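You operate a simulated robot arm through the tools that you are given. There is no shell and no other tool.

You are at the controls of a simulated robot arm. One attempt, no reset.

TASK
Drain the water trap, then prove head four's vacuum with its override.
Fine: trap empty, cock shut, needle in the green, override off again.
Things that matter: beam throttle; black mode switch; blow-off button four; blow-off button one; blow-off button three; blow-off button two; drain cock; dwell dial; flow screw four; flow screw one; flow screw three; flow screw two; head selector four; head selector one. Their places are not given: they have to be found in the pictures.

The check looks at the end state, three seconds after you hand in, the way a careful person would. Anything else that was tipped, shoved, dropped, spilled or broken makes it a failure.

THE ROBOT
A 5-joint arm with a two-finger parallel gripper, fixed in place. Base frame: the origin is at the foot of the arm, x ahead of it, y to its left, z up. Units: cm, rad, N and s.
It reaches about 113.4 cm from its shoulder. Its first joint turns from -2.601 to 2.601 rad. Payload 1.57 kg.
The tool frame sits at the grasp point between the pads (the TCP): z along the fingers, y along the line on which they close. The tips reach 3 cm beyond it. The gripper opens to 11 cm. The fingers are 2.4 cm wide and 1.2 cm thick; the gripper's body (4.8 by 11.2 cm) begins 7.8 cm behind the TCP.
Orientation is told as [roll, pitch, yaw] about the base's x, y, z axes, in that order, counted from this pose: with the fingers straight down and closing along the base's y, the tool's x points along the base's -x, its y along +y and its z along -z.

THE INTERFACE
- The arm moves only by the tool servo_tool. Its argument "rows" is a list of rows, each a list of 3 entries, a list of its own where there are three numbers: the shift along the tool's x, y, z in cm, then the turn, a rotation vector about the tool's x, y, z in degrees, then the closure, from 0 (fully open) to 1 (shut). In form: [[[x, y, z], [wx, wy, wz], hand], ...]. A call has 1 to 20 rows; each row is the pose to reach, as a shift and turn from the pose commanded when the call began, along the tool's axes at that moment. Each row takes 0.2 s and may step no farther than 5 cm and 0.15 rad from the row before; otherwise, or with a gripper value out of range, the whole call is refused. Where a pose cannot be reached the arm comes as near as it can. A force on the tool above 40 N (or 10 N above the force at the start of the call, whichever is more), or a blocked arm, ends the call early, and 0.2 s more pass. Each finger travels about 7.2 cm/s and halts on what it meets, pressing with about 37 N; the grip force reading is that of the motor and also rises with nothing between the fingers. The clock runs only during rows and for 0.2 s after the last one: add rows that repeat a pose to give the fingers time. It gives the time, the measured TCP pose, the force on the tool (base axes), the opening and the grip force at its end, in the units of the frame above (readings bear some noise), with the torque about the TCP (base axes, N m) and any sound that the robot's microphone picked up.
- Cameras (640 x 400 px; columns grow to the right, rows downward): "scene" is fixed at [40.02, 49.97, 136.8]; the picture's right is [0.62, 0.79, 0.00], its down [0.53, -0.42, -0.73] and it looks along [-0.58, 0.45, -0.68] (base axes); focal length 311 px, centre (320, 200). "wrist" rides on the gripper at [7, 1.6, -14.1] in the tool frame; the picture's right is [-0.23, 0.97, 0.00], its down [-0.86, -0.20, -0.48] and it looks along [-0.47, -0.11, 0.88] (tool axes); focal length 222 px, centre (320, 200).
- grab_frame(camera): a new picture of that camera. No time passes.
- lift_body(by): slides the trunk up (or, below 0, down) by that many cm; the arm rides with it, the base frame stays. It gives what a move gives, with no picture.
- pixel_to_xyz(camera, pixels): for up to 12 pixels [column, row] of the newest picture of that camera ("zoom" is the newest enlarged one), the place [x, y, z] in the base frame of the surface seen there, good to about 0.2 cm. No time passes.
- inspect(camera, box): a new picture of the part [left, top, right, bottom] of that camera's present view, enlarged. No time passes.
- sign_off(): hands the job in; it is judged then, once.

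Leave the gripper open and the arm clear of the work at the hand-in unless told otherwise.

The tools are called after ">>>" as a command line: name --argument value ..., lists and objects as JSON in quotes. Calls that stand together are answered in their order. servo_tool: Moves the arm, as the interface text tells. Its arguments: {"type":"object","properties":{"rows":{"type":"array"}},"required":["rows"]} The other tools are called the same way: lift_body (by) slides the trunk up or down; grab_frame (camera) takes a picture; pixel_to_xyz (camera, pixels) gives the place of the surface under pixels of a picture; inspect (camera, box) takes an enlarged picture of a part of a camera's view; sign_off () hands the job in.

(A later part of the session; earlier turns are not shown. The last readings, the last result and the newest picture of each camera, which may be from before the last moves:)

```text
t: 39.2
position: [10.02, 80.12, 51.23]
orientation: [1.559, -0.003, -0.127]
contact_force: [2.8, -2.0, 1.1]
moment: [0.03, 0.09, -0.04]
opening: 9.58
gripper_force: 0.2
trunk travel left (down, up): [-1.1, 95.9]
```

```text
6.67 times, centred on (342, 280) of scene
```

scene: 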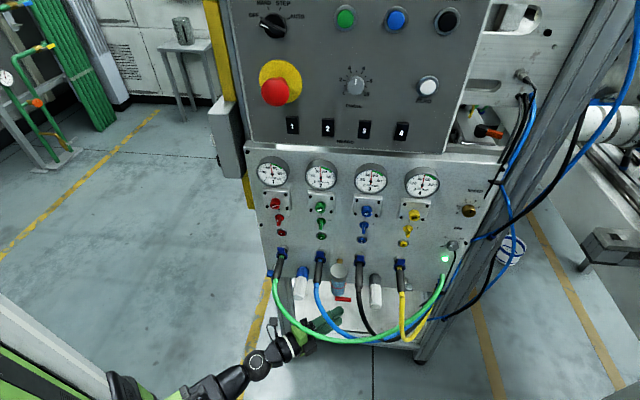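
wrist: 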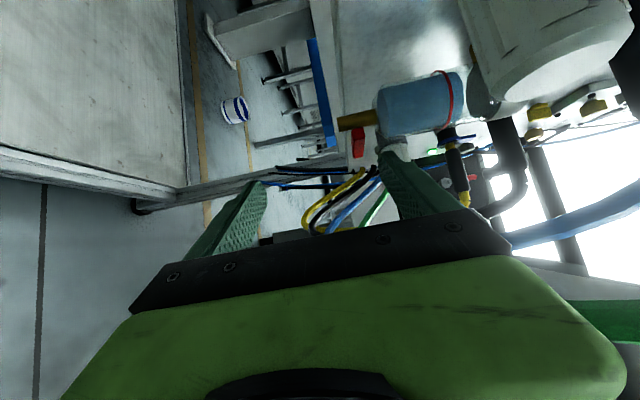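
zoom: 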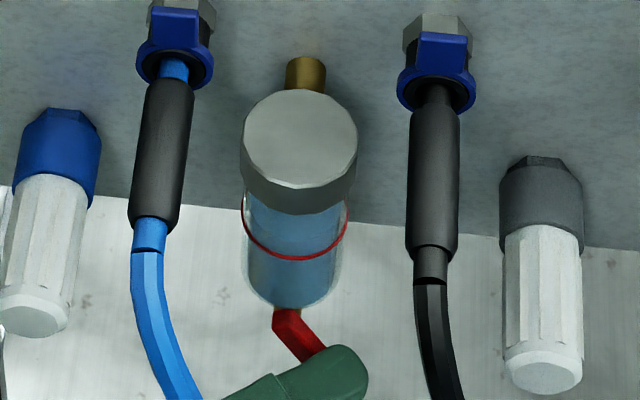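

The lever is about 70° down. Now I'll nudge the finger left to bring it fully into line with the outlet. The call stops by itself if the lever reaches its end stop.

>>> servo_tool --rows '[[[0.3, 0, 0], [0, 0.21, 0], 0.136], [[0.6, 0, 0], [0, 0.42, 0], 0.136], [[0.8, 0, 0], [0, 0.57, 0], 0.136]]'

>>> inspect --camera "wrist" --box '[340, 60, 500, 180]'

>>> inspect --camera "scene" --box '[310, 250, 374, 310]'

```text
t: 40.0
position: [9.7, 80.22, 51.32]
orientation: [1.557, 0.001, -0.127]
contact_force: [36.4, -9.0, 1.5]
moment: [0.09, 1.85, -0.65]
opening: 9.68
gripper_force: 1.1
trunk travel left (down, up): [-1.1, 95.9]
```

```text
3.33 times, centred on (420, 120) of wrist
```

zoom: 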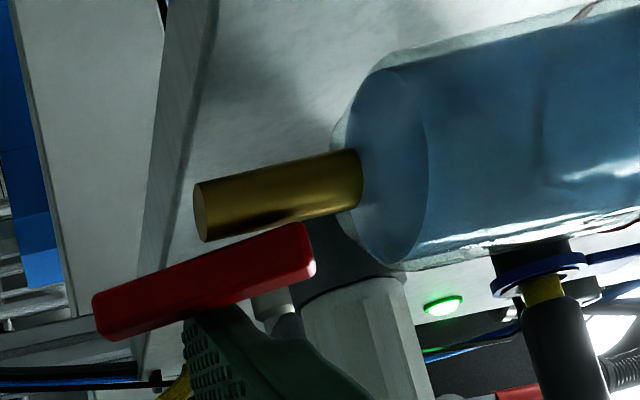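

```text
6.67 times, centred on (342, 280) of scene
```

zoom: 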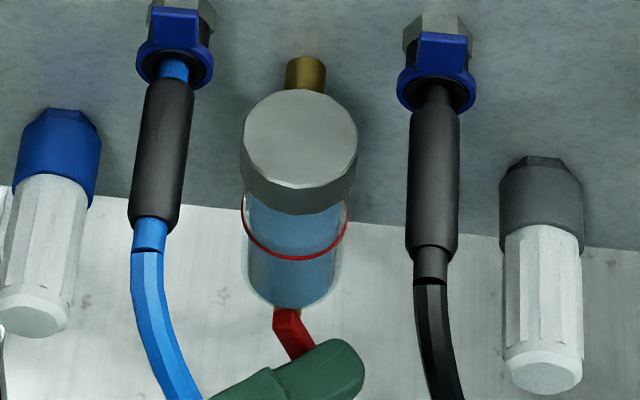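

A side push of 37 N moved the lever only a few degrees, because the finger touches it too close to the pivot. I'll back off right, close to about 6 cm so the upper finger sits lower on the lever, near its tip, and push left again.

>>> servo_tool --rows '[[[-0.6, 0, 0], [0, -0.42, 0], 0.136], [[-1.2, 0, 0], [0, -0.85, 0], 0.25], [[-1.2, 0, 0], [0, -0.85, 0], 0.35], [[-1.2, 0, 0], [0, -0.85, 0], 0.45], [[-1.2, 0, 0], [0, -0.85, 0], 0.45]]'

>>> inspect --camera "wrist" --box '[340, 60, 500, 180]'

>>> inspect --camera "scene" --box '[310, 250, 374, 310]'

```text
t: 41.2
position: [10.5, 80.09, 51.23]
orientation: [1.561, -0.004, -0.132]
contact_force: [-0.2, -0.3, 0.2]
moment: [0.01, 0.0, -0.03]
opening: 6.05
gripper_force: 0.1
trunk travel left (down, up): [-1.1, 95.9]
```

```text
3.33 times, centred on (420, 120) of wrist
```

zoom: 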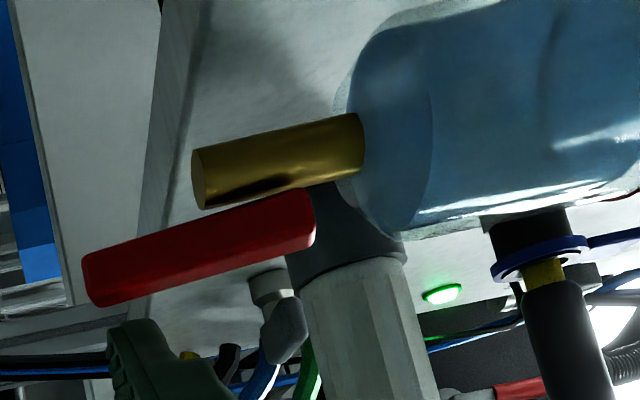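

```text
6.67 times, centred on (342, 280) of scene
```

zoom: 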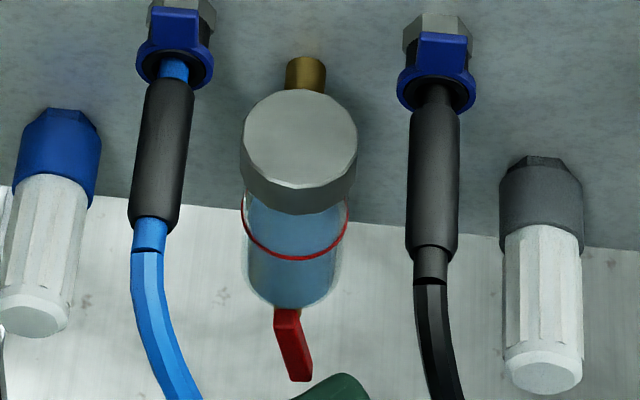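

The finger is now low on the lever. I'll push left again near the tip, gently, up to 1.1 cm.

>>> servo_tool --rows '[[[0.4, 0, 0], [0, 0.28, 0], 0.45], [[0.7, 0, 0], [0, 0.5, 0], 0.45], [[0.9, 0, 0], [0, 0.64, 0], 0.45], [[1.1, 0, 0], [0, 0.78, 0], 0.45]]'

>>> inspect --camera "wrist" --box '[340, 60, 500, 180]'

>>> inspect --camera "scene" --box '[310, 250, 374, 310]'

```text
t: 42.2
position: [9.38, 80.16, 51.26]
orientation: [1.559, -0.001, -0.117]
contact_force: [4.1, -2.0, -0.1]
moment: [0.01, 0.13, -0.06]
opening: 6.04
gripper_force: 0.1
trunk travel left (down, up): [-1.1, 95.9]
```

```text
3.33 times, centred on (420, 120) of wrist
```

zoom: 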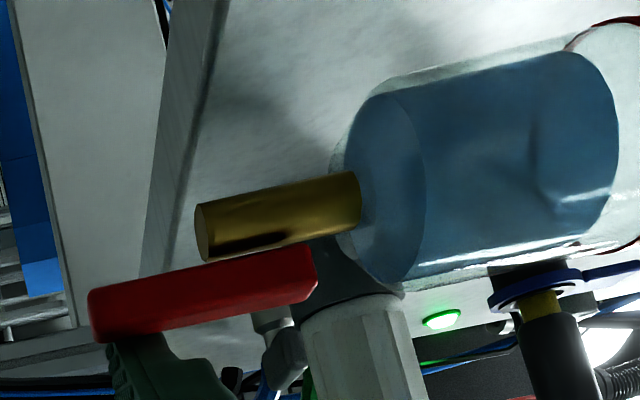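

```text
6.67 times, centred on (342, 280) of scene
```

zoom: 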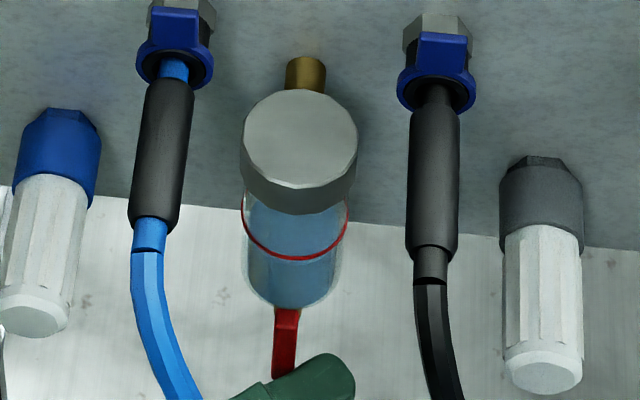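

The lever is now vertical and the water level in the bowl is visibly dropping. While it drains, I'll back off slightly and close to 4 cm so the fingers can pass under the lever tip.

>>> servo_tool --rows '[[[-0.4, 0, 0], [0, -0.28, 0], 0.5], [[-0.4, 0, 0], [0, -0.28, 0], 0.636], [[-0.4, 0, 0], [0, -0.28, 0], 0.636], [[-0.4, 0, 0], [0, -0.28, 0], 0.636], [[-0.4, 0, 0], [0, -0.28, 0], 0.636], [[-0.4, 0, 0], [0, -0.28, 0], 0.636], [[-0.4, 0, 0], [0, -0.28, 0], 0.636], [[-0.4, 0, 0], [0, -0.28, 0], 0.636]]'

>>> lift_body --by -0.9

>>> inspect --camera "wrist" --box '[340, 60, 500, 180]'

>>> inspect --camera "scene" --box '[310, 250, 374, 310]'

```text
t: 44.0
position: [9.71, 80.25, 51.21]
orientation: [1.558, -0.001, -0.122]
contact_force: [-0.2, 0.0, -0.5]
moment: [0.02, 0.01, -0.03]
opening: 3.97
gripper_force: 0.0
trunk travel left (down, up): [-1.1, 95.9]
```

```text
t: 44.6
position: [9.86, 80.18, 50.44]
orientation: [1.558, -0.002, -0.122]
contact_force: [0.1, 0.0, 0.3]
moment: [-0.02, 0.0, 0.01]
opening: 3.98
gripper_force: 0.0
trunk travel left (down, up): [-0.2, 96.8]
```

```text
3.33 times, centred on (420, 120) of wrist
```

zoom: 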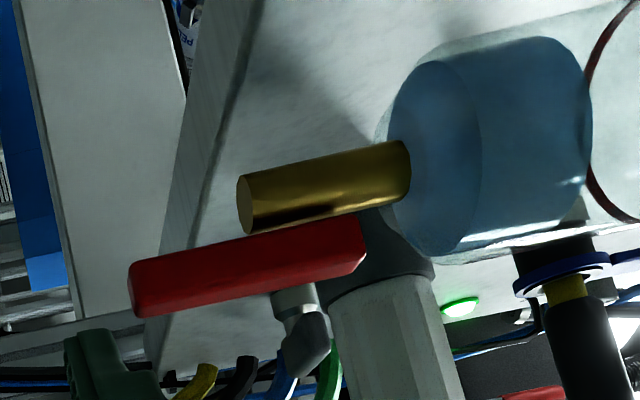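

```text
6.67 times, centred on (342, 280) of scene
```

zoom: 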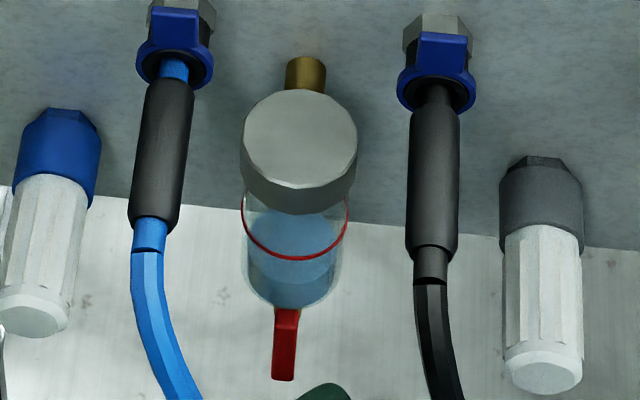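

The lever stays vertical and the trap is draining. I'll check the lever tip height before passing the fingers beneath it.

>>> pixel_to_xyz --camera "zoom" --pixels '[[283, 376], [284, 360], [284, 330], [292, 312], [293, 375], [325, 390]]'

```text
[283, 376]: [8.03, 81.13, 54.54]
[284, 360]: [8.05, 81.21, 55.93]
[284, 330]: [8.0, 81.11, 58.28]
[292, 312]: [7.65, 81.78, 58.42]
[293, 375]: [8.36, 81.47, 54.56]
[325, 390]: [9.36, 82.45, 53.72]
```

The lever tip bottom is at z≈54.5 and the finger top at about 53.7, so there's room. I'll swing left 3.2° under the tip to get to the lever's left side.

>>> servo_tool --rows '[[[1.13, 0, -0.01], [0, 0.8, 0], 0.636], [[2.25, 0, -0.03], [0, 1.6, 0], 0.636], [[3.38, 0, -0.07], [0, 2.4, 0], 0.636], [[4.51, 0, -0.13], [0, 3.2, 0], 0.636], [[4.51, 0, -0.13], [0, 3.2, 0], 0.636]]'

>>> grab_frame --camera "wrist"

>>> inspect --camera "scene" --box '[310, 250, 374, 310]'

```text
t: 45.8
position: [5.31, 80.62, 50.4]
orientation: [1.557, -0.001, -0.067]
contact_force: [-0.6, -0.1, -0.1]
moment: [-0.02, 0.02, -0.01]
opening: 3.98
gripper_force: 0.1
trunk travel left (down, up): [-0.2, 96.8]
```

```text
taken
```

wrist: 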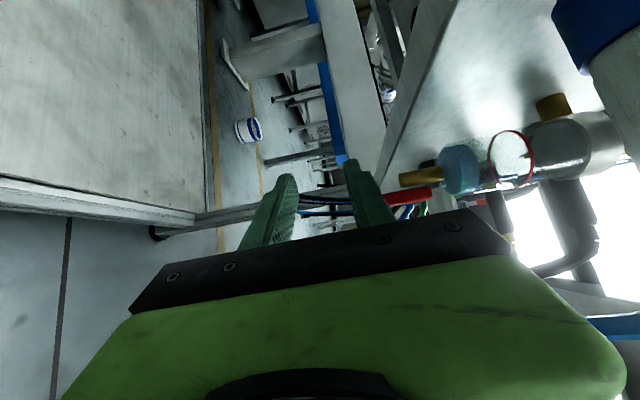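

```text
6.67 times, centred on (342, 280) of scene
```

zoom: 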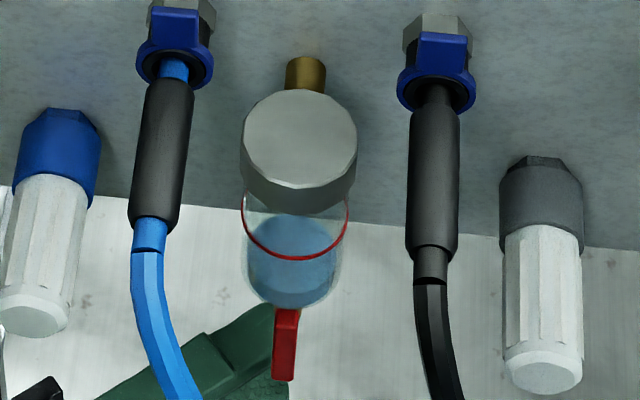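

The fingers are now on the lever's left and the water keeps falling. I'll hold still for 4 s to let it drain.

>>> servo_tool --rows '[[[0, 0, 0], [0, 0, 0], 0.636], [[0, 0, 0], [0, 0, 0], 0.636], [[0, 0, 0], [0, 0, 0], 0.636], [[0, 0, 0], [0, 0, 0], 0.636], [[0, 0, 0], [0, 0, 0], 0.636], [[0, 0, 0], [0, 0, 0], 0.636], [[0, 0, 0], [0, 0, 0], 0.636], [[0, 0, 0], [0, 0, 0], 0.636], [[0, 0, 0], [0, 0, 0], 0.636], [[0, 0, 0], [0, 0, 0], 0.636], [[0, 0, 0], [0, 0, 0], 0.636], [[0, 0, 0], [0, 0, 0], 0.636], [[0, 0, 0], [0, 0, 0], 0.636], [[0, 0, 0], [0, 0, 0], 0.636], [[0, 0, 0], [0, 0, 0], 0.636], [[0, 0, 0], [0, 0, 0], 0.636], [[0, 0, 0], [0, 0, 0], 0.636], [[0, 0, 0], [0, 0, 0], 0.636], [[0, 0, 0], [0, 0, 0], 0.636], [[0, 0, 0], [0, 0, 0], 0.636]]'

>>> inspect --camera "scene" --box '[310, 250, 374, 310]'

>>> inspect --camera "wrist" --box '[340, 80, 580, 230]'

```text
t: 50.0
position: [5.35, 80.53, 50.35]
orientation: [1.559, -0.001, -0.066]
contact_force: [0.3, 0.3, -0.6]
moment: [0.01, 0.01, 0.0]
opening: 4.02
gripper_force: 0.1
trunk travel left (down, up): [-0.2, 96.8]
```

```text
6.67 times, centred on (342, 280) of scene
```

zoom: 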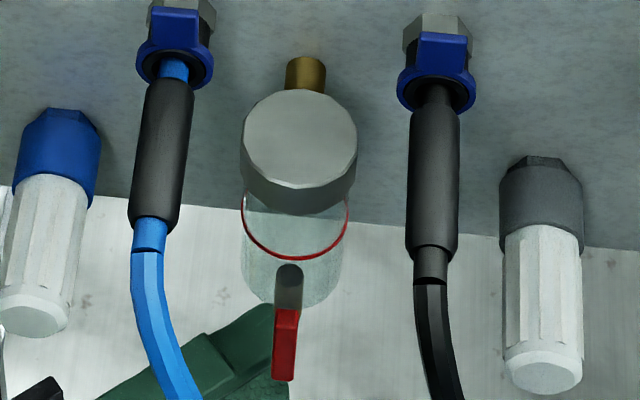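

```text
2.67 times, centred on (460, 155) of wrist
```

zoom: 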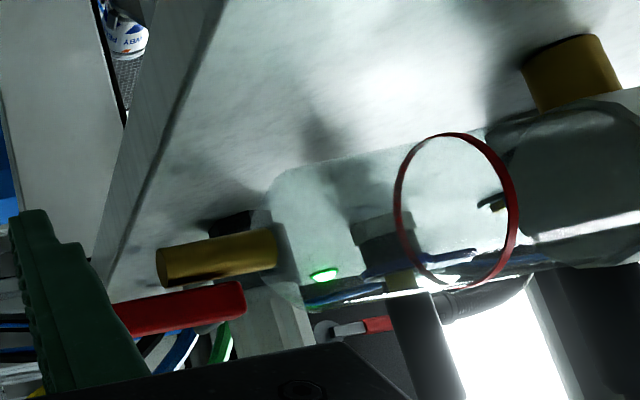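

The bowl is now clear with no water. Next I'll shut the cock: raise 1.6 cm so the fingertip is beside the lever's left side, then push right by rotating the azimuth.

>>> lift_body --by 1.6

>>> servo_tool --rows '[[[-0.6, 0, 0.2], [0, -0.42, 0], 0.636], [[-1.2, 0, 0.4], [0, -0.85, 0], 0.636], [[-1.7, 0, 0.5], [0, -1.2, 0], 0.636], [[-2.1, 0, 0.5], [0, -1.5, 0], 0.636]]'

>>> inspect --camera "scene" --box '[310, 250, 374, 310]'

>>> inspect --camera "wrist" --box '[340, 80, 580, 230]'

```text
t: 50.7
position: [5.28, 80.57, 52.03]
orientation: [1.559, -0.001, -0.066]
contact_force: [-0.1, 0.6, -0.3]
moment: [-0.02, -0.02, 0.01]
opening: 3.97
gripper_force: 0.1
trunk travel left (down, up): [-1.8, 95.2]
```

```text
t: 51.5
position: [6.49, 81.15, 51.87]
orientation: [1.559, -0.005, -0.074]
contact_force: [-5.7, 4.2, -1.6]
moment: [-0.14, -0.14, 0.09]
opening: 3.96
gripper_force: 0.1
trunk travel left (down, up): [-1.8, 95.2]
stopped in row 4: the force on the tool passed its limit at 44 N (the readings are from after the stop); the commanded pose is now the measured one
```

```text
6.67 times, centred on (342, 280) of scene
```

zoom: 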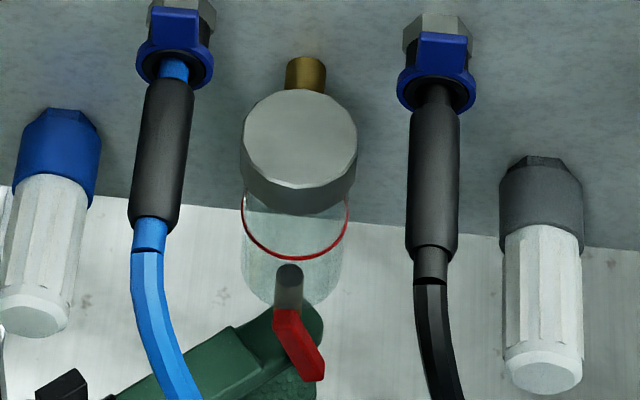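

```text
2.67 times, centred on (460, 155) of wrist
```

zoom: 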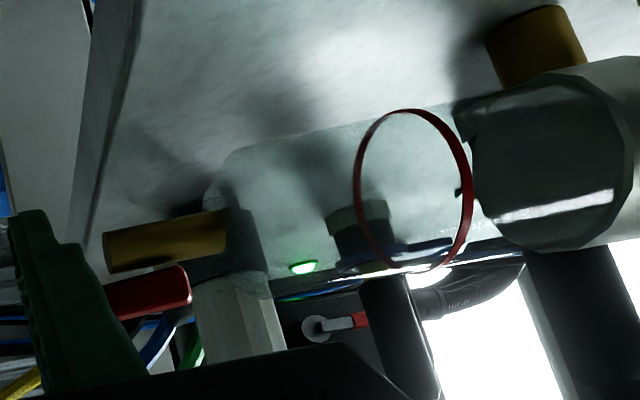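

The push stopped at 44 N with the lever only about 25° back. I'll look at the contact more closely before pushing further.

>>> grab_frame --camera "wrist"

>>> inspect --camera "scene" --box '[322, 280, 362, 310]'

>>> pixel_to_xyz --camera "zoom" --pixels '[[220, 260], [290, 330], [330, 300], [200, 200], [150, 280], [320, 230], [280, 380], [300, 240]]'

```text
taken
```

wrist: 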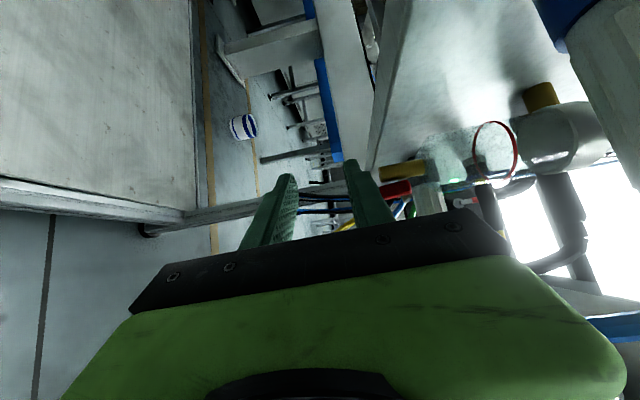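

```text
13.33 times, centred on (342, 295) of scene
```

zoom: 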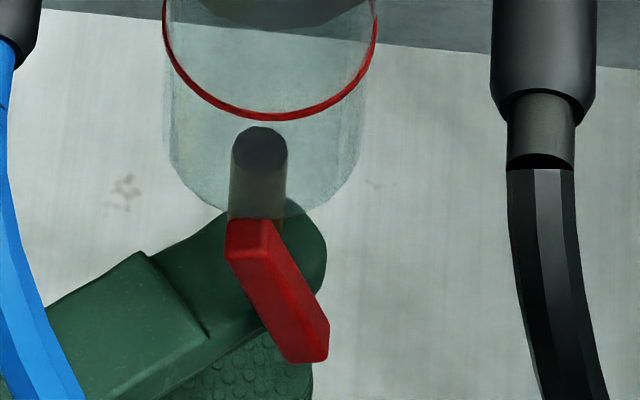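

```text
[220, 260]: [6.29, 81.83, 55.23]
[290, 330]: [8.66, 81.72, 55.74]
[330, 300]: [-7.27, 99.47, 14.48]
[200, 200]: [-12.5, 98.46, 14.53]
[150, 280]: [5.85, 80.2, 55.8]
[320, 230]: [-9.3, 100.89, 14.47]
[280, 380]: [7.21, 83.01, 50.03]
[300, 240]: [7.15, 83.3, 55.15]
```

The finger's side wedges against the lever, because it moves partly sideways across the lever's plane and friction locks it. Moving the finger along the panel direction, right and forward together, should avoid sliding. I'll lift 0.4 cm and push that way in small steps.

>>> lift_body --by 0.4

>>> servo_tool --rows '[[[-0.13, 0, 0.3], [0, -0.09, 0], 0.636], [[-0.3, 0, 0.5], [0, -0.2, 0], 0.636], [[-0.46, 0, 0.7], [0, -0.32, 0], 0.636], [[-0.62, 0, 0.9], [0, -0.43, 0], 0.636]]'

>>> inspect --camera "scene" --box '[322, 280, 362, 310]'

```text
t: 52.1
position: [6.57, 81.08, 52.33]
orientation: [1.558, -0.005, -0.077]
contact_force: [-5.5, 6.2, -5.4]
moment: [-0.23, -0.1, 0.09]
opening: 3.51
gripper_force: 0.0
trunk travel left (down, up): [-2.2, 94.8]
```

```text
t: 53.1
position: [7.32, 81.9, 52.35]
orientation: [1.56, -0.004, -0.083]
contact_force: [-0.3, 0.9, -0.3]
moment: [0.0, -0.02, -0.02]
opening: 4.05
gripper_force: 0.0
trunk travel left (down, up): [-2.2, 94.8]
```

```text
13.33 times, centred on (342, 295) of scene
```

zoom: 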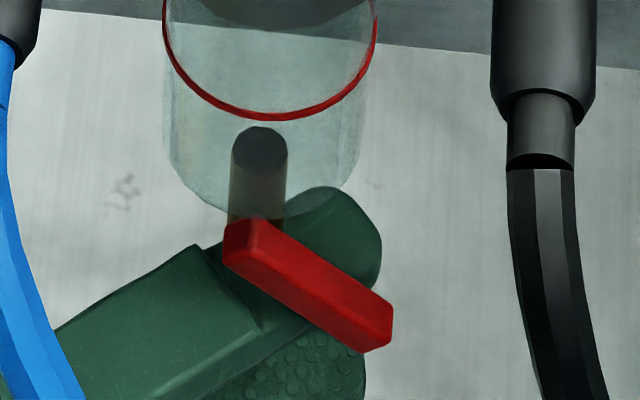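

The lever is now about 60° of the way back. I'll dip 0.2 cm, slide right so the finger sits under the lever and clear of the outlet, then raise it home.

>>> lift_body --by -0.3

>>> servo_tool --rows '[[[-0.5, 0, -0.2], [0, -0.35, 0], 0.636], [[-1.0, 0, -0.5], [0, -0.7, 0], 0.636], [[-1.5, 0, -0.8], [0, -1.05, 0], 0.636]]'

>>> inspect --camera "scene" --box '[322, 280, 362, 310]'

```text
t: 53.6
position: [7.2, 81.97, 52.03]
orientation: [1.558, -0.005, -0.084]
contact_force: [0.2, -0.4, 0.2]
moment: [0.0, 0.01, 0.01]
opening: 3.99
gripper_force: 0.0
trunk travel left (down, up): [-1.9, 95.1]
```

```text
t: 54.4
position: [8.7, 80.93, 52.13]
orientation: [1.558, -0.004, -0.101]
contact_force: [0.5, 1.0, -0.2]
moment: [-0.01, -0.01, -0.02]
opening: 4.01
gripper_force: 0.0
trunk travel left (down, up): [-1.9, 95.1]
```

```text
13.33 times, centred on (342, 295) of scene
```

zoom: 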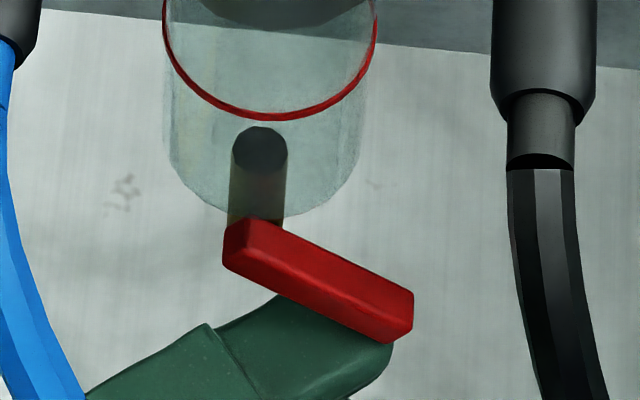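

The lever is about 70° back and the finger is beneath it. I'll shift 0.4 cm further right to clear the outlet, then raise it home in steps.

>>> servo_tool --rows '[[[-0.4, 0, 0.2], [0, -0.28, 0], 0.636]]'

>>> lift_body --by 1.2

>>> inspect --camera "scene" --box '[322, 280, 362, 310]'

>>> inspect --camera "wrist" --box '[340, 80, 500, 200]'

```text
t: 54.8
position: [9.17, 81.23, 51.99]
orientation: [1.56, -0.004, -0.107]
contact_force: [-0.3, 0.9, -0.1]
moment: [0.0, 0.03, 0.0]
opening: 3.99
gripper_force: 0.0
trunk travel left (down, up): [-1.9, 95.1]
```

```text
t: 55.4
position: [9.19, 81.14, 53.29]
orientation: [1.559, -0.004, -0.106]
contact_force: [-0.2, 0.0, -0.3]
moment: [0.02, -0.03, 0.02]
opening: 4.0
gripper_force: 0.1
trunk travel left (down, up): [-3.1, 93.9]
```

```text
13.33 times, centred on (342, 295) of scene
```

zoom: 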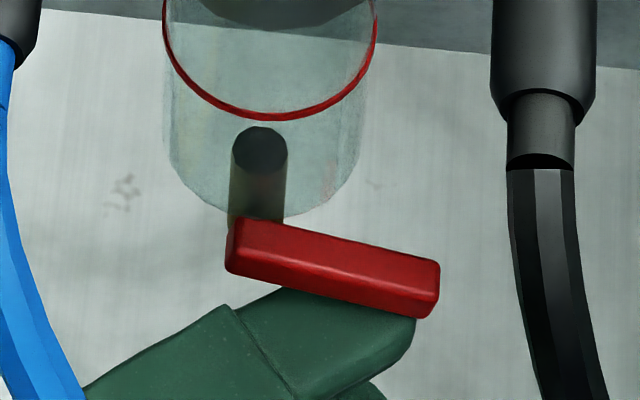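

```text
3.33 times, centred on (420, 140) of wrist
```

zoom: 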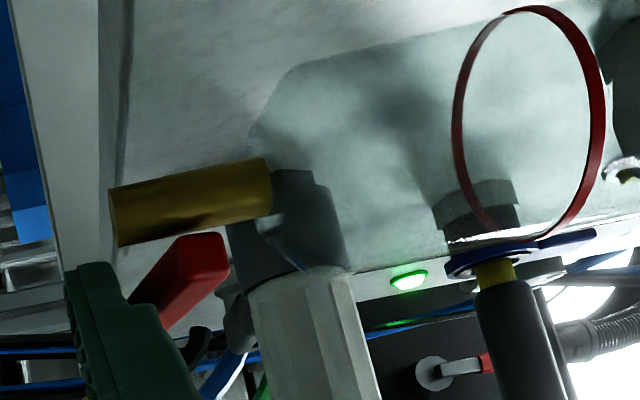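

The lever is about 10° from horizontal. I'll raise another 0.7 cm.

>>> lift_body --by 0.7

>>> inspect --camera "scene" --box '[326, 280, 358, 305]'

```text
t: 56.0
position: [9.18, 81.15, 54.09]
orientation: [1.56, -0.006, -0.106]
contact_force: [0.6, 1.0, 0.3]
moment: [0.02, -0.01, -0.02]
opening: 4.01
gripper_force: 0.1
trunk travel left (down, up): [-3.8, 93.2]
```

```text
16.00 times, centred on (342, 292) of scene
```

zoom: 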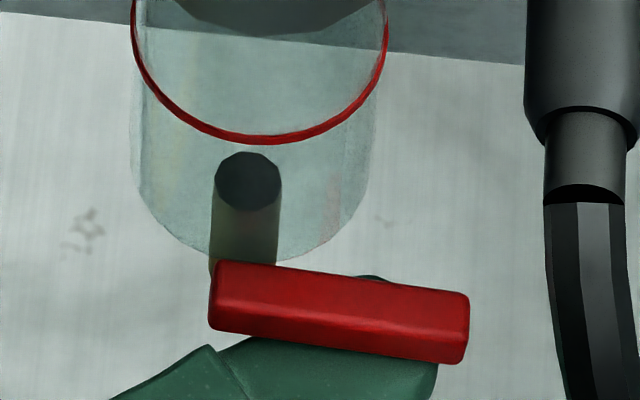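

It's nearly identical to the starting picture, with the right end about 8 zoom-pixels lower than originally. I'll raise 0.25 cm more to bring it fully shut.

>>> lift_body --by 0.25

>>> inspect --camera "scene" --box '[326, 280, 358, 305]'

```text
t: 56.5
position: [9.06, 81.11, 54.1]
orientation: [1.559, -0.006, -0.107]
contact_force: [0.1, -0.3, 0.1]
moment: [0.0, 0.05, 0.02]
opening: 3.98
gripper_force: 0.1
trunk travel left (down, up): [-4.0, 93.0]
```

```text
16.00 times, centred on (342, 292) of scene
```

zoom: 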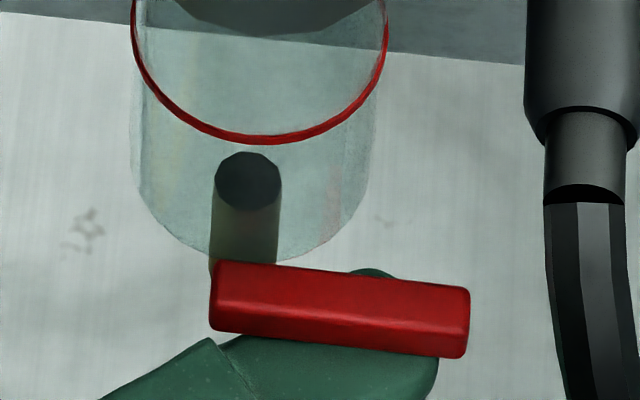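

It's within a pixel or two of the original. I'll add a final 0.15 cm to make sure it's seated against its stop.

>>> lift_body --by 0.15

>>> inspect --camera "scene" --box '[326, 280, 358, 305]'

```text
t: 57.0
position: [9.13, 81.18, 54.36]
orientation: [1.56, -0.005, -0.106]
contact_force: [-0.5, -0.3, -1.6]
moment: [-0.02, 0.01, 0.01]
opening: 3.82
gripper_force: 0.1
trunk travel left (down, up): [-4.2, 92.8]
```

```text
16.00 times, centred on (342, 292) of scene
```

zoom: 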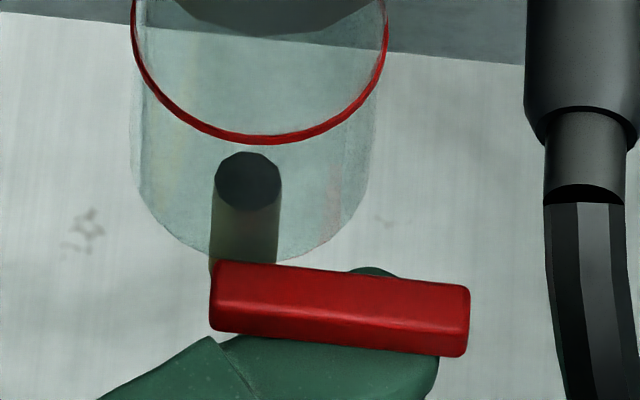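

The lever is back to exactly its starting position, with its right end at zoom (468,286)–(462,355). The finger pads also flexed slightly against it, so the cock is shut. Now I'll lower away and fold the tool down under the hoses.

>>> lift_body --by -4.1

>>> servo_tool --rows '[[[0, -3.37, -0.24], [8.1, 0, 0], 0.636], [[0, -6.67, -0.95], [16.2, 0, 0], 0.636], [[0, -9.84, -2.12], [24.3, 0, 0], 0.636], [[0, -12.81, -3.72], [32.4, 0, 0], 0.636], [[0, -15.52, -5.73], [40.5, 0, 0], 0.636], [[0, -17.93, -8.09], [48.6, 0, 0], 0.636], [[0, -19.98, -10.78], [56.7, 0, 0], 0.636], [[0, -21.63, -13.72], [64.8, 0, 0], 0.636], [[0, -22.84, -16.87], [72.9, 0, 0], 0.636], [[0, -23.61, -20.16], [81, 0, 0], 0.636], [[0, -23.9, -23.48], [89, 0, 0], 0.636]]'

>>> inspect --camera "scene" --box '[326, 280, 358, 305]'

>>> grab_frame --camera "scene"

```text
t: 57.8
position: [9.06, 81.22, 50.28]
orientation: [1.56, -0.005, -0.107]
contact_force: [0.7, 0.1, 0.0]
moment: [-0.04, 0.02, 0.0]
opening: 4.05
gripper_force: 0.0
trunk travel left (down, up): [-0.1, 96.9]
```

```text
t: 60.2
position: [6.87, 57.47, 26.73]
orientation: [0.003, -0.006, -0.105]
contact_force: [-0.5, -0.4, -0.6]
moment: [0.03, 0.0, 0.01]
opening: 4.0
gripper_force: 0.0
out of reach, approached as far as the arm can: row 1
trunk travel left (down, up): [-0.1, 96.9]
```

```text
16.00 times, centred on (342, 292) of scene
```

zoom: 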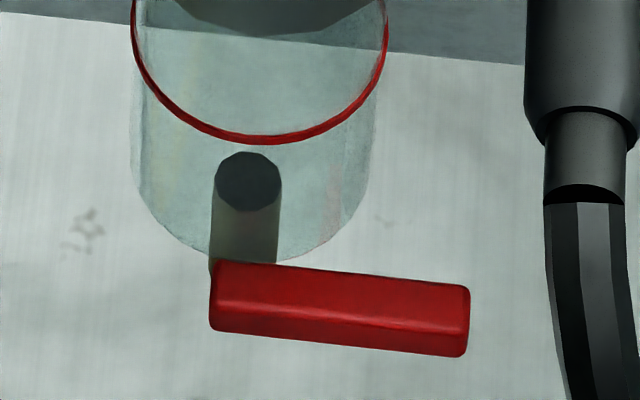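

```text
taken
```

scene: 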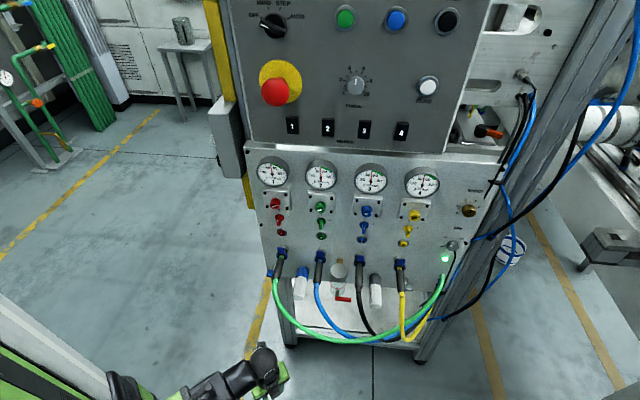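

The trap is empty and the cock matches its original shut position. I'm clear of the hoses. Now I'll look at gauge four and measure the override knob's geometry precisely.

>>> inspect --camera "scene" --box '[390, 160, 454, 200]'

>>> inspect --camera "scene" --box '[396, 220, 420, 240]'

>>> pixel_to_xyz --camera "zoom" --pixels '[[345, 215], [338, 240], [310, 305], [340, 160], [290, 265], [260, 190], [385, 190], [335, 130], [300, 318], [350, 200], [430, 165], [335, 75]]'

>>> pixel_to_xyz --camera "scene" --pixels '[[400, 208], [429, 210], [414, 217], [411, 212], [417, 211], [404, 239], [410, 239], [363, 228], [369, 210], [361, 240], [400, 222], [428, 220]]'

```text
10.00 times, centred on (422, 180) of scene
```

zoom: 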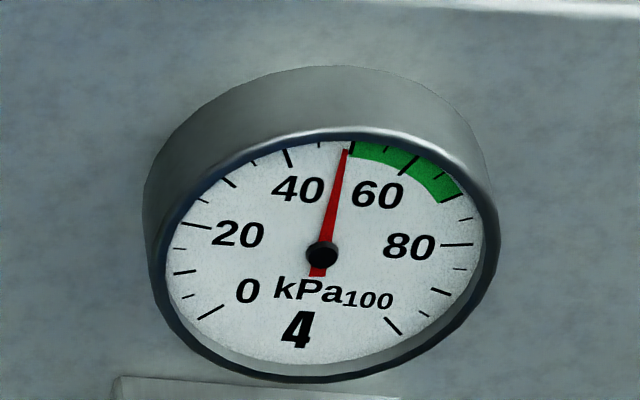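

```text
16.00 times, centred on (408, 230) of scene
```

zoom: 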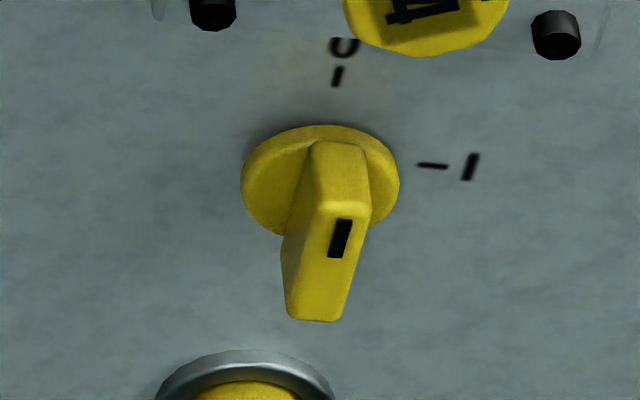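

```text
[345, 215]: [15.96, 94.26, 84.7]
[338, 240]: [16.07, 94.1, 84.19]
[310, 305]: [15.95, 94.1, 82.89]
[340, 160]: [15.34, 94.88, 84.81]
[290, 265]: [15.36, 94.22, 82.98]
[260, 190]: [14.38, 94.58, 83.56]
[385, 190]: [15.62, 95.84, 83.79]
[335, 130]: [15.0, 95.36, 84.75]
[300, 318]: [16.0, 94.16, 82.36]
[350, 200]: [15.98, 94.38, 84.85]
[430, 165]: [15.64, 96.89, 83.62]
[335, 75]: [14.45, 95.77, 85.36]
```

```text
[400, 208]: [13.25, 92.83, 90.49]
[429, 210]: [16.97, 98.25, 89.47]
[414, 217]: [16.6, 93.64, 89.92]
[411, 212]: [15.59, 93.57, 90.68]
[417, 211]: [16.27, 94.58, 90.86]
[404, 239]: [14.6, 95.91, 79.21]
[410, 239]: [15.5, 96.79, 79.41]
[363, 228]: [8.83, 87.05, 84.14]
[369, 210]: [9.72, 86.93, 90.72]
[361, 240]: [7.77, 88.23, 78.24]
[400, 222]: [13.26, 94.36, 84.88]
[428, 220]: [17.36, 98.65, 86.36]
```

Gauge four still reads just under 50, at the start of the green band. Override four's bar is centred at u≈77.9, z≈83.6, standing 2.2 cm proud, and points at 0. I'll swing out to about azimuth 66° while spinning so the camera ends up on the right, then raise the trunk.

>>> servo_tool --rows '[[[-0.85, -0.14, 0], [0, 0, -8.1], 0.636], [[-1.7, -0.28, 0], [0, 0, -16.2], 0.636], [[-2.55, -0.42, 0], [0, 0, -24.3], 0.636], [[-3.4, -0.56, 0], [0, 0, -32.4], 0.636], [[-4.26, -0.7, 0], [0, 0, -40.5], 0.636], [[-5.11, -0.84, 0], [0, 0, -48.6], 0.636], [[-5.96, -0.98, 0], [0, 0, -56.7], 0.636], [[-6.81, -1.12, 0], [0, 0, -64.8], 0.636], [[-7.66, -1.26, 0], [0, 0, -72.9], 0.636], [[-8.51, -1.4, 0], [0, 0, -81], 0.636], [[-9.36, -1.55, 0], [0, 0, -89.1], 0.636], [[-10.21, -1.69, 0], [0, 0, -97.2], 0.636], [[-11.06, -1.83, 0], [0, 0, -105.3], 0.636], [[-11.91, -1.97, 0], [0, 0, -113.4], 0.636], [[-12.77, -2.11, 0], [0, 0, -121.5], 0.636], [[-13.62, -2.25, 0], [0, 0, -129.6], 0.7], [[-14.47, -2.39, 0], [0, 0, -137.7], 0.8], [[-15.32, -2.53, 0], [0, 0, -145.8], 0.9], [[-16.17, -2.67, 0], [0, 0, -153.9], 1.0], [[-17.02, -2.81, 0], [0, 0, -162], 1.0]]'

>>> lift_body --by 34.6

```text
t: 64.4
position: [23.25, 53.02, 26.75]
orientation: [-0.007, 0.004, 2.726]
contact_force: [1.1, -0.4, -0.4]
moment: [-0.02, 0.01, 0.01]
opening: 0.0
gripper_force: 21.4
trunk travel left (down, up): [-0.1, 96.9]
```

```text
t: 67.8
position: [23.33, 52.89, 61.35]
orientation: [-0.006, 0.004, 2.721]
contact_force: [0.6, 0.7, -0.5]
moment: [0.01, -0.02, 0.01]
opening: 0.0
gripper_force: 21.0
trunk travel left (down, up): [-34.7, 62.3]
```

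I'm at azimuth 66°, fingers closed. Now I'll tilt the tool up to horizontal in free space.

>>> servo_tool --rows '[[[0, -3.37, -0.24], [8.1, 0, 0], 1], [[0, -6.67, -0.95], [16.2, 0, 0], 1], [[0, -9.84, -2.12], [24.3, 0, 0], 1], [[0, -12.81, -3.72], [32.4, 0, 0], 1], [[0, -15.52, -5.73], [40.5, 0, 0], 1], [[0, -17.93, -8.09], [48.6, 0, 0], 1], [[0, -19.98, -10.78], [56.7, 0, 0], 1], [[0, -21.63, -13.72], [64.8, 0, 0], 1], [[0, -22.84, -16.87], [72.9, 0, 0], 1], [[0, -23.61, -20.16], [81, 0, 0], 1], [[0, -23.9, -23.48], [89, 0, 0], 1]]'

>>> grab_frame --camera "wrist"

>>> grab_frame --camera "scene"

```text
t: 70.2
position: [32.88, 74.54, 84.48]
orientation: [-1.541, 0.002, 2.719]
contact_force: [0.3, 0.7, 0.5]
moment: [-0.04, 0.0, 0.01]
opening: 0.01
gripper_force: 21.3
out of reach, approached as far as the arm can: row 11
trunk travel left (down, up): [-34.7, 62.3]
```

```text
taken
```

wrist: 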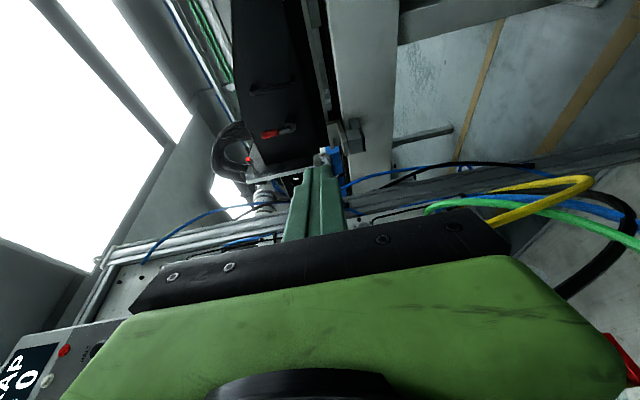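

```text
taken
```

scene: 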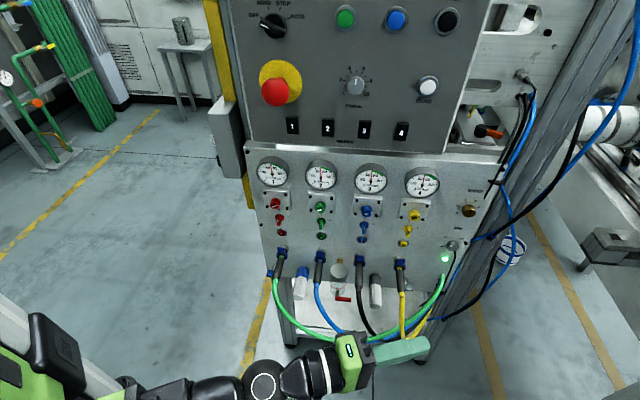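

The tool is horizontal at azimuth 66°, z≈84.5. Next I'll swing to azimuth 81°, in front of override four, with the tip still about 10 cm short of it.

>>> servo_tool --rows '[[[-3.0, 0, -0.05], [0, -2.11, -0.06], 1], [[-6.01, 0, -0.22], [0, -4.23, -0.13], 1], [[-9.0, 0.01, -0.5], [0, -6.34, -0.19], 1], [[-11.98, 0.03, -0.89], [0, -8.45, -0.25], 1], [[-14.95, 0.04, -1.38], [0, -10.57, -0.31], 1], [[-17.89, 0.06, -1.99], [0, -12.68, -0.38], 1], [[-20.81, 0.08, -2.7], [0, -14.79, -0.44], 1]]'

>>> grab_frame --camera "wrist"

>>> grab_frame --camera "scene"

```text
t: 71.8
position: [12.94, 80.57, 84.71]
orientation: [-1.556, 0.007, 2.979]
contact_force: [1.0, 0.5, 0.7]
moment: [0.02, -0.03, 0.04]
opening: 0.0
gripper_force: 21.6
out of reach, approached as far as the arm can: row 1, 2, 3, 4, 5, 6, 7
trunk travel left (down, up): [-34.7, 62.3]
```

```text
taken
```

wrist: 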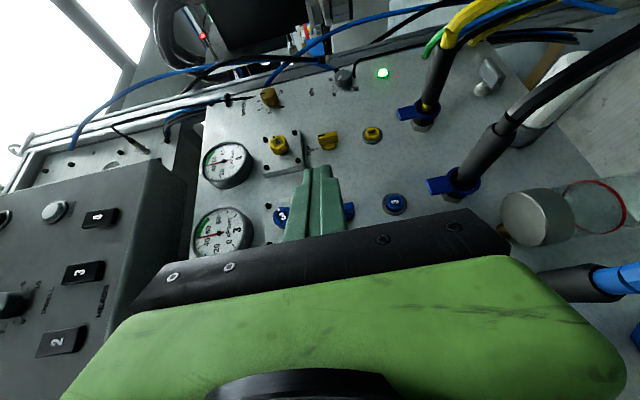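

```text
taken
```

scene: 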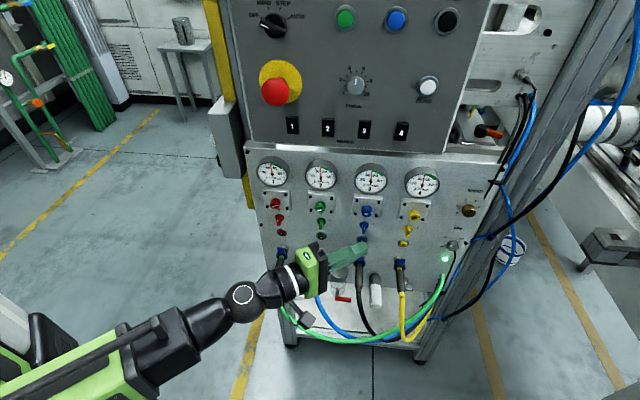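

I have a good frontal view: override four is at (327,140), blow-off four at (372,133) and gauge four at (228,165), with image-right pointing down. I'll zoom in on the knob and gauge.

>>> inspect --camera "wrist" --box '[190, 80, 420, 224]'

>>> inspect --camera "wrist" --box '[280, 110, 376, 170]'

>>> pixel_to_xyz --camera "wrist" --pixels '[[327, 143], [327, 135], [335, 141], [318, 142], [312, 168], [326, 167], [319, 165], [320, 182], [372, 133], [280, 145]]'

```text
2.78 times, centred on (305, 152) of wrist
```

zoom: 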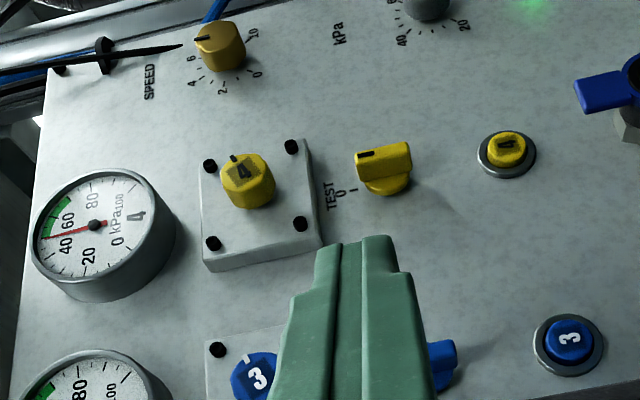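

```text
6.67 times, centred on (328, 140) of wrist
```

zoom: 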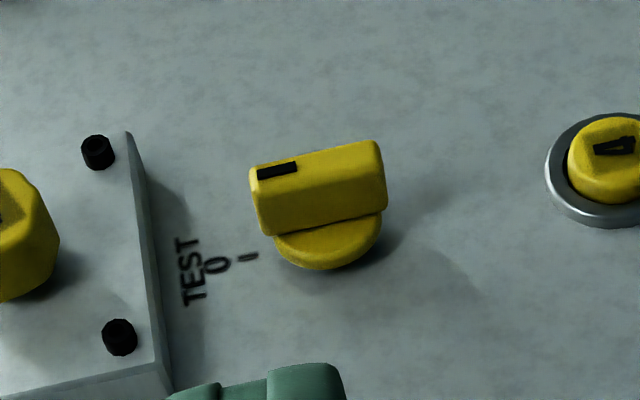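

```text
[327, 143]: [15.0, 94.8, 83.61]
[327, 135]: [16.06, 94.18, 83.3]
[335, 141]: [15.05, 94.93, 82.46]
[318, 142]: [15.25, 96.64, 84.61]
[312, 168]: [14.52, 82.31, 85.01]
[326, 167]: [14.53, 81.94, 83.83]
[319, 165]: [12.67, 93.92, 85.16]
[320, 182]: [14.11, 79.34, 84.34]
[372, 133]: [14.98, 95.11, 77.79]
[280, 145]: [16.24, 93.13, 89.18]
```

Seen from here the needle is just short of the green, which starts at 50. The bar's pointer end is at the top, at 0. I'll raise 0.5 cm so the closed tip only meets the bar's upper half, then advance to just left of it.

>>> lift_body --by 0.5

>>> servo_tool --rows '[[[-0.15, 0, 3.3], [0, -0.1, 0], 1], [[-0.3, 0, 6.6], [0, -0.2, 0], 1], [[-0.45, 0, 8.6], [0, -0.3, 0], 1], [[-0.45, 0, 9.6], [0, -0.3, 0], 1]]'

>>> inspect --camera "wrist" --box '[240, 80, 400, 200]'

>>> inspect --camera "scene" --box '[380, 205, 440, 250]'

```text
t: 72.3
position: [13.0, 80.5, 85.29]
orientation: [-1.556, 0.008, 2.978]
contact_force: [1.2, -0.6, 0.1]
moment: [0.01, 0.04, 0.02]
opening: 0.02
gripper_force: 21.2
trunk travel left (down, up): [-35.2, 61.8]
```

```text
t: 73.3
position: [14.03, 90.15, 85.31]
orientation: [-1.553, 0.008, 2.985]
contact_force: [-0.5, 0.2, 0.2]
moment: [-0.01, 0.01, -0.03]
opening: 0.01
gripper_force: 21.5
trunk travel left (down, up): [-35.2, 61.8]
```

```text
3.33 times, centred on (320, 140) of wrist
```

zoom: 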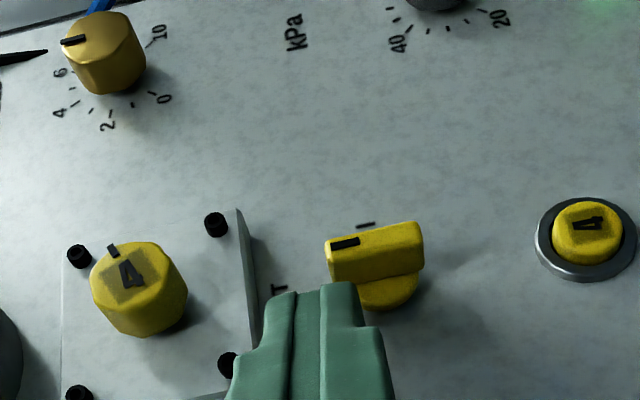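

```text
8.89 times, centred on (410, 228) of scene
```

zoom: 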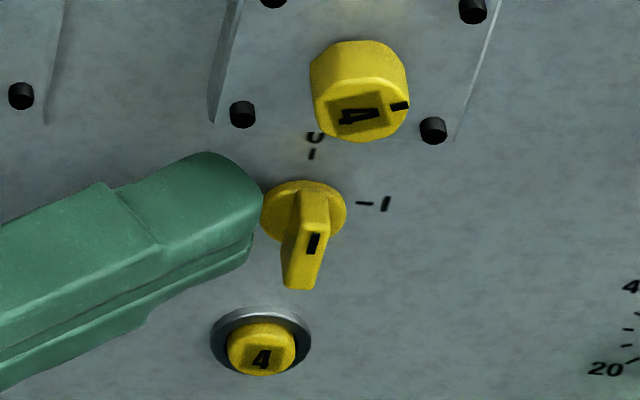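

The tip is just left of the bar's upper half, as seen in the scene zoom at (255,200). Now I'll push along the panel to the right, forward and right together, in small steps.

>>> servo_tool --rows '[[[0.23, 0, 0.32], [0, 0.14, 0], 1], [[0.46, 0, 0.64], [0, 0.29, 0], 1], [[0.69, 0, 0.97], [0, 0.43, 0], 1], [[0.92, 0, 1.29], [0, 0.57, 0], 1]]'

>>> inspect --camera "wrist" --box '[240, 80, 400, 200]'

>>> inspect --camera "scene" --box '[380, 205, 440, 250]'

```text
t: 74.3
position: [15.17, 91.13, 85.29]
orientation: [-1.557, 0.009, 2.975]
contact_force: [-2.5, -6.2, 3.1]
moment: [0.04, 0.06, 0.0]
opening: 0.02
gripper_force: 21.8
trunk travel left (down, up): [-35.2, 61.8]
```

```text
3.33 times, centred on (320, 140) of wrist
```

zoom: 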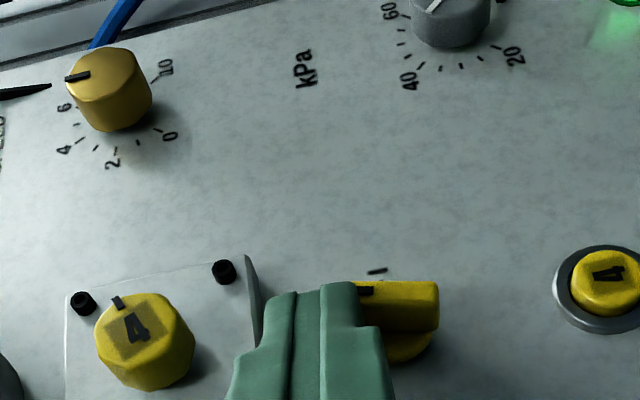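

```text
8.89 times, centred on (410, 228) of scene
```

zoom: 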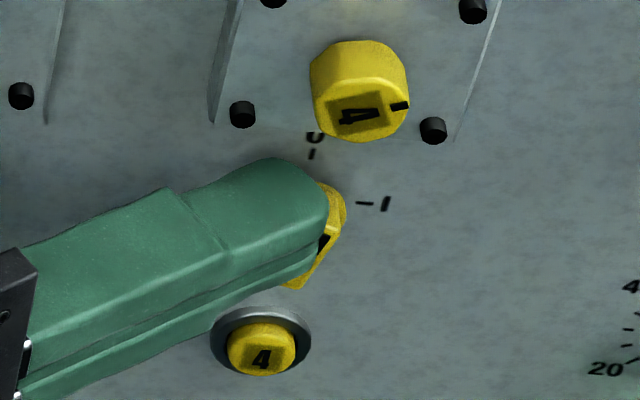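

The bar is turning clockwise with about 7 N. I'll raise the finger 0.3 cm for better leverage near the bar's end and keep pushing right.

>>> lift_body --by 0.3

>>> servo_tool --rows '[[[0.15, 0, 0.2], [0, 0.09, 0], 1], [[0.29, 0, 0.41], [0, 0.18, 0], 1], [[0.44, 0, 0.61], [0, 0.27, 0], 1], [[0.58, 0, 0.81], [0, 0.36, 0], 1]]'

>>> inspect --camera "wrist" --box '[240, 80, 400, 200]'

>>> inspect --camera "scene" --box '[380, 205, 440, 250]'

```text
t: 74.9
position: [15.18, 91.22, 85.52]
orientation: [-1.553, 0.009, 2.974]
contact_force: [-1.0, 0.3, -0.8]
moment: [-0.01, -0.01, 0.01]
opening: 0.0
gripper_force: 20.8
trunk travel left (down, up): [-35.5, 61.5]
```

```text
t: 75.9
position: [15.89, 92.08, 85.56]
orientation: [-1.553, 0.006, 2.97]
contact_force: [-0.1, -0.5, 1.0]
moment: [0.0, -0.02, 0.0]
opening: 0.0
gripper_force: 21.1
trunk travel left (down, up): [-35.5, 61.5]
```

```text
3.33 times, centred on (320, 140) of wrist
```

zoom: 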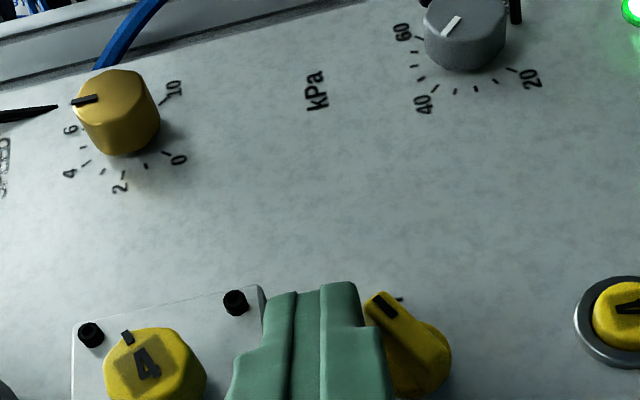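

```text
8.89 times, centred on (410, 228) of scene
```

zoom: 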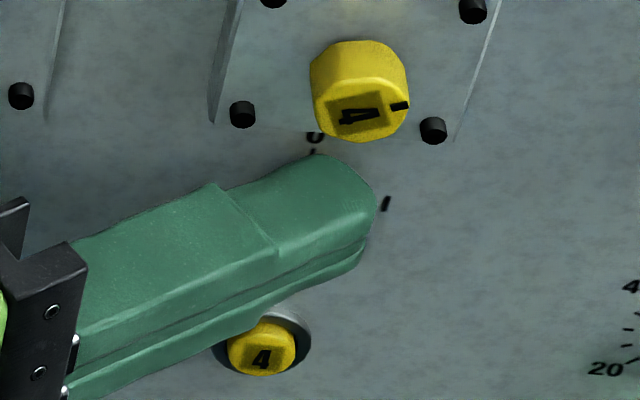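

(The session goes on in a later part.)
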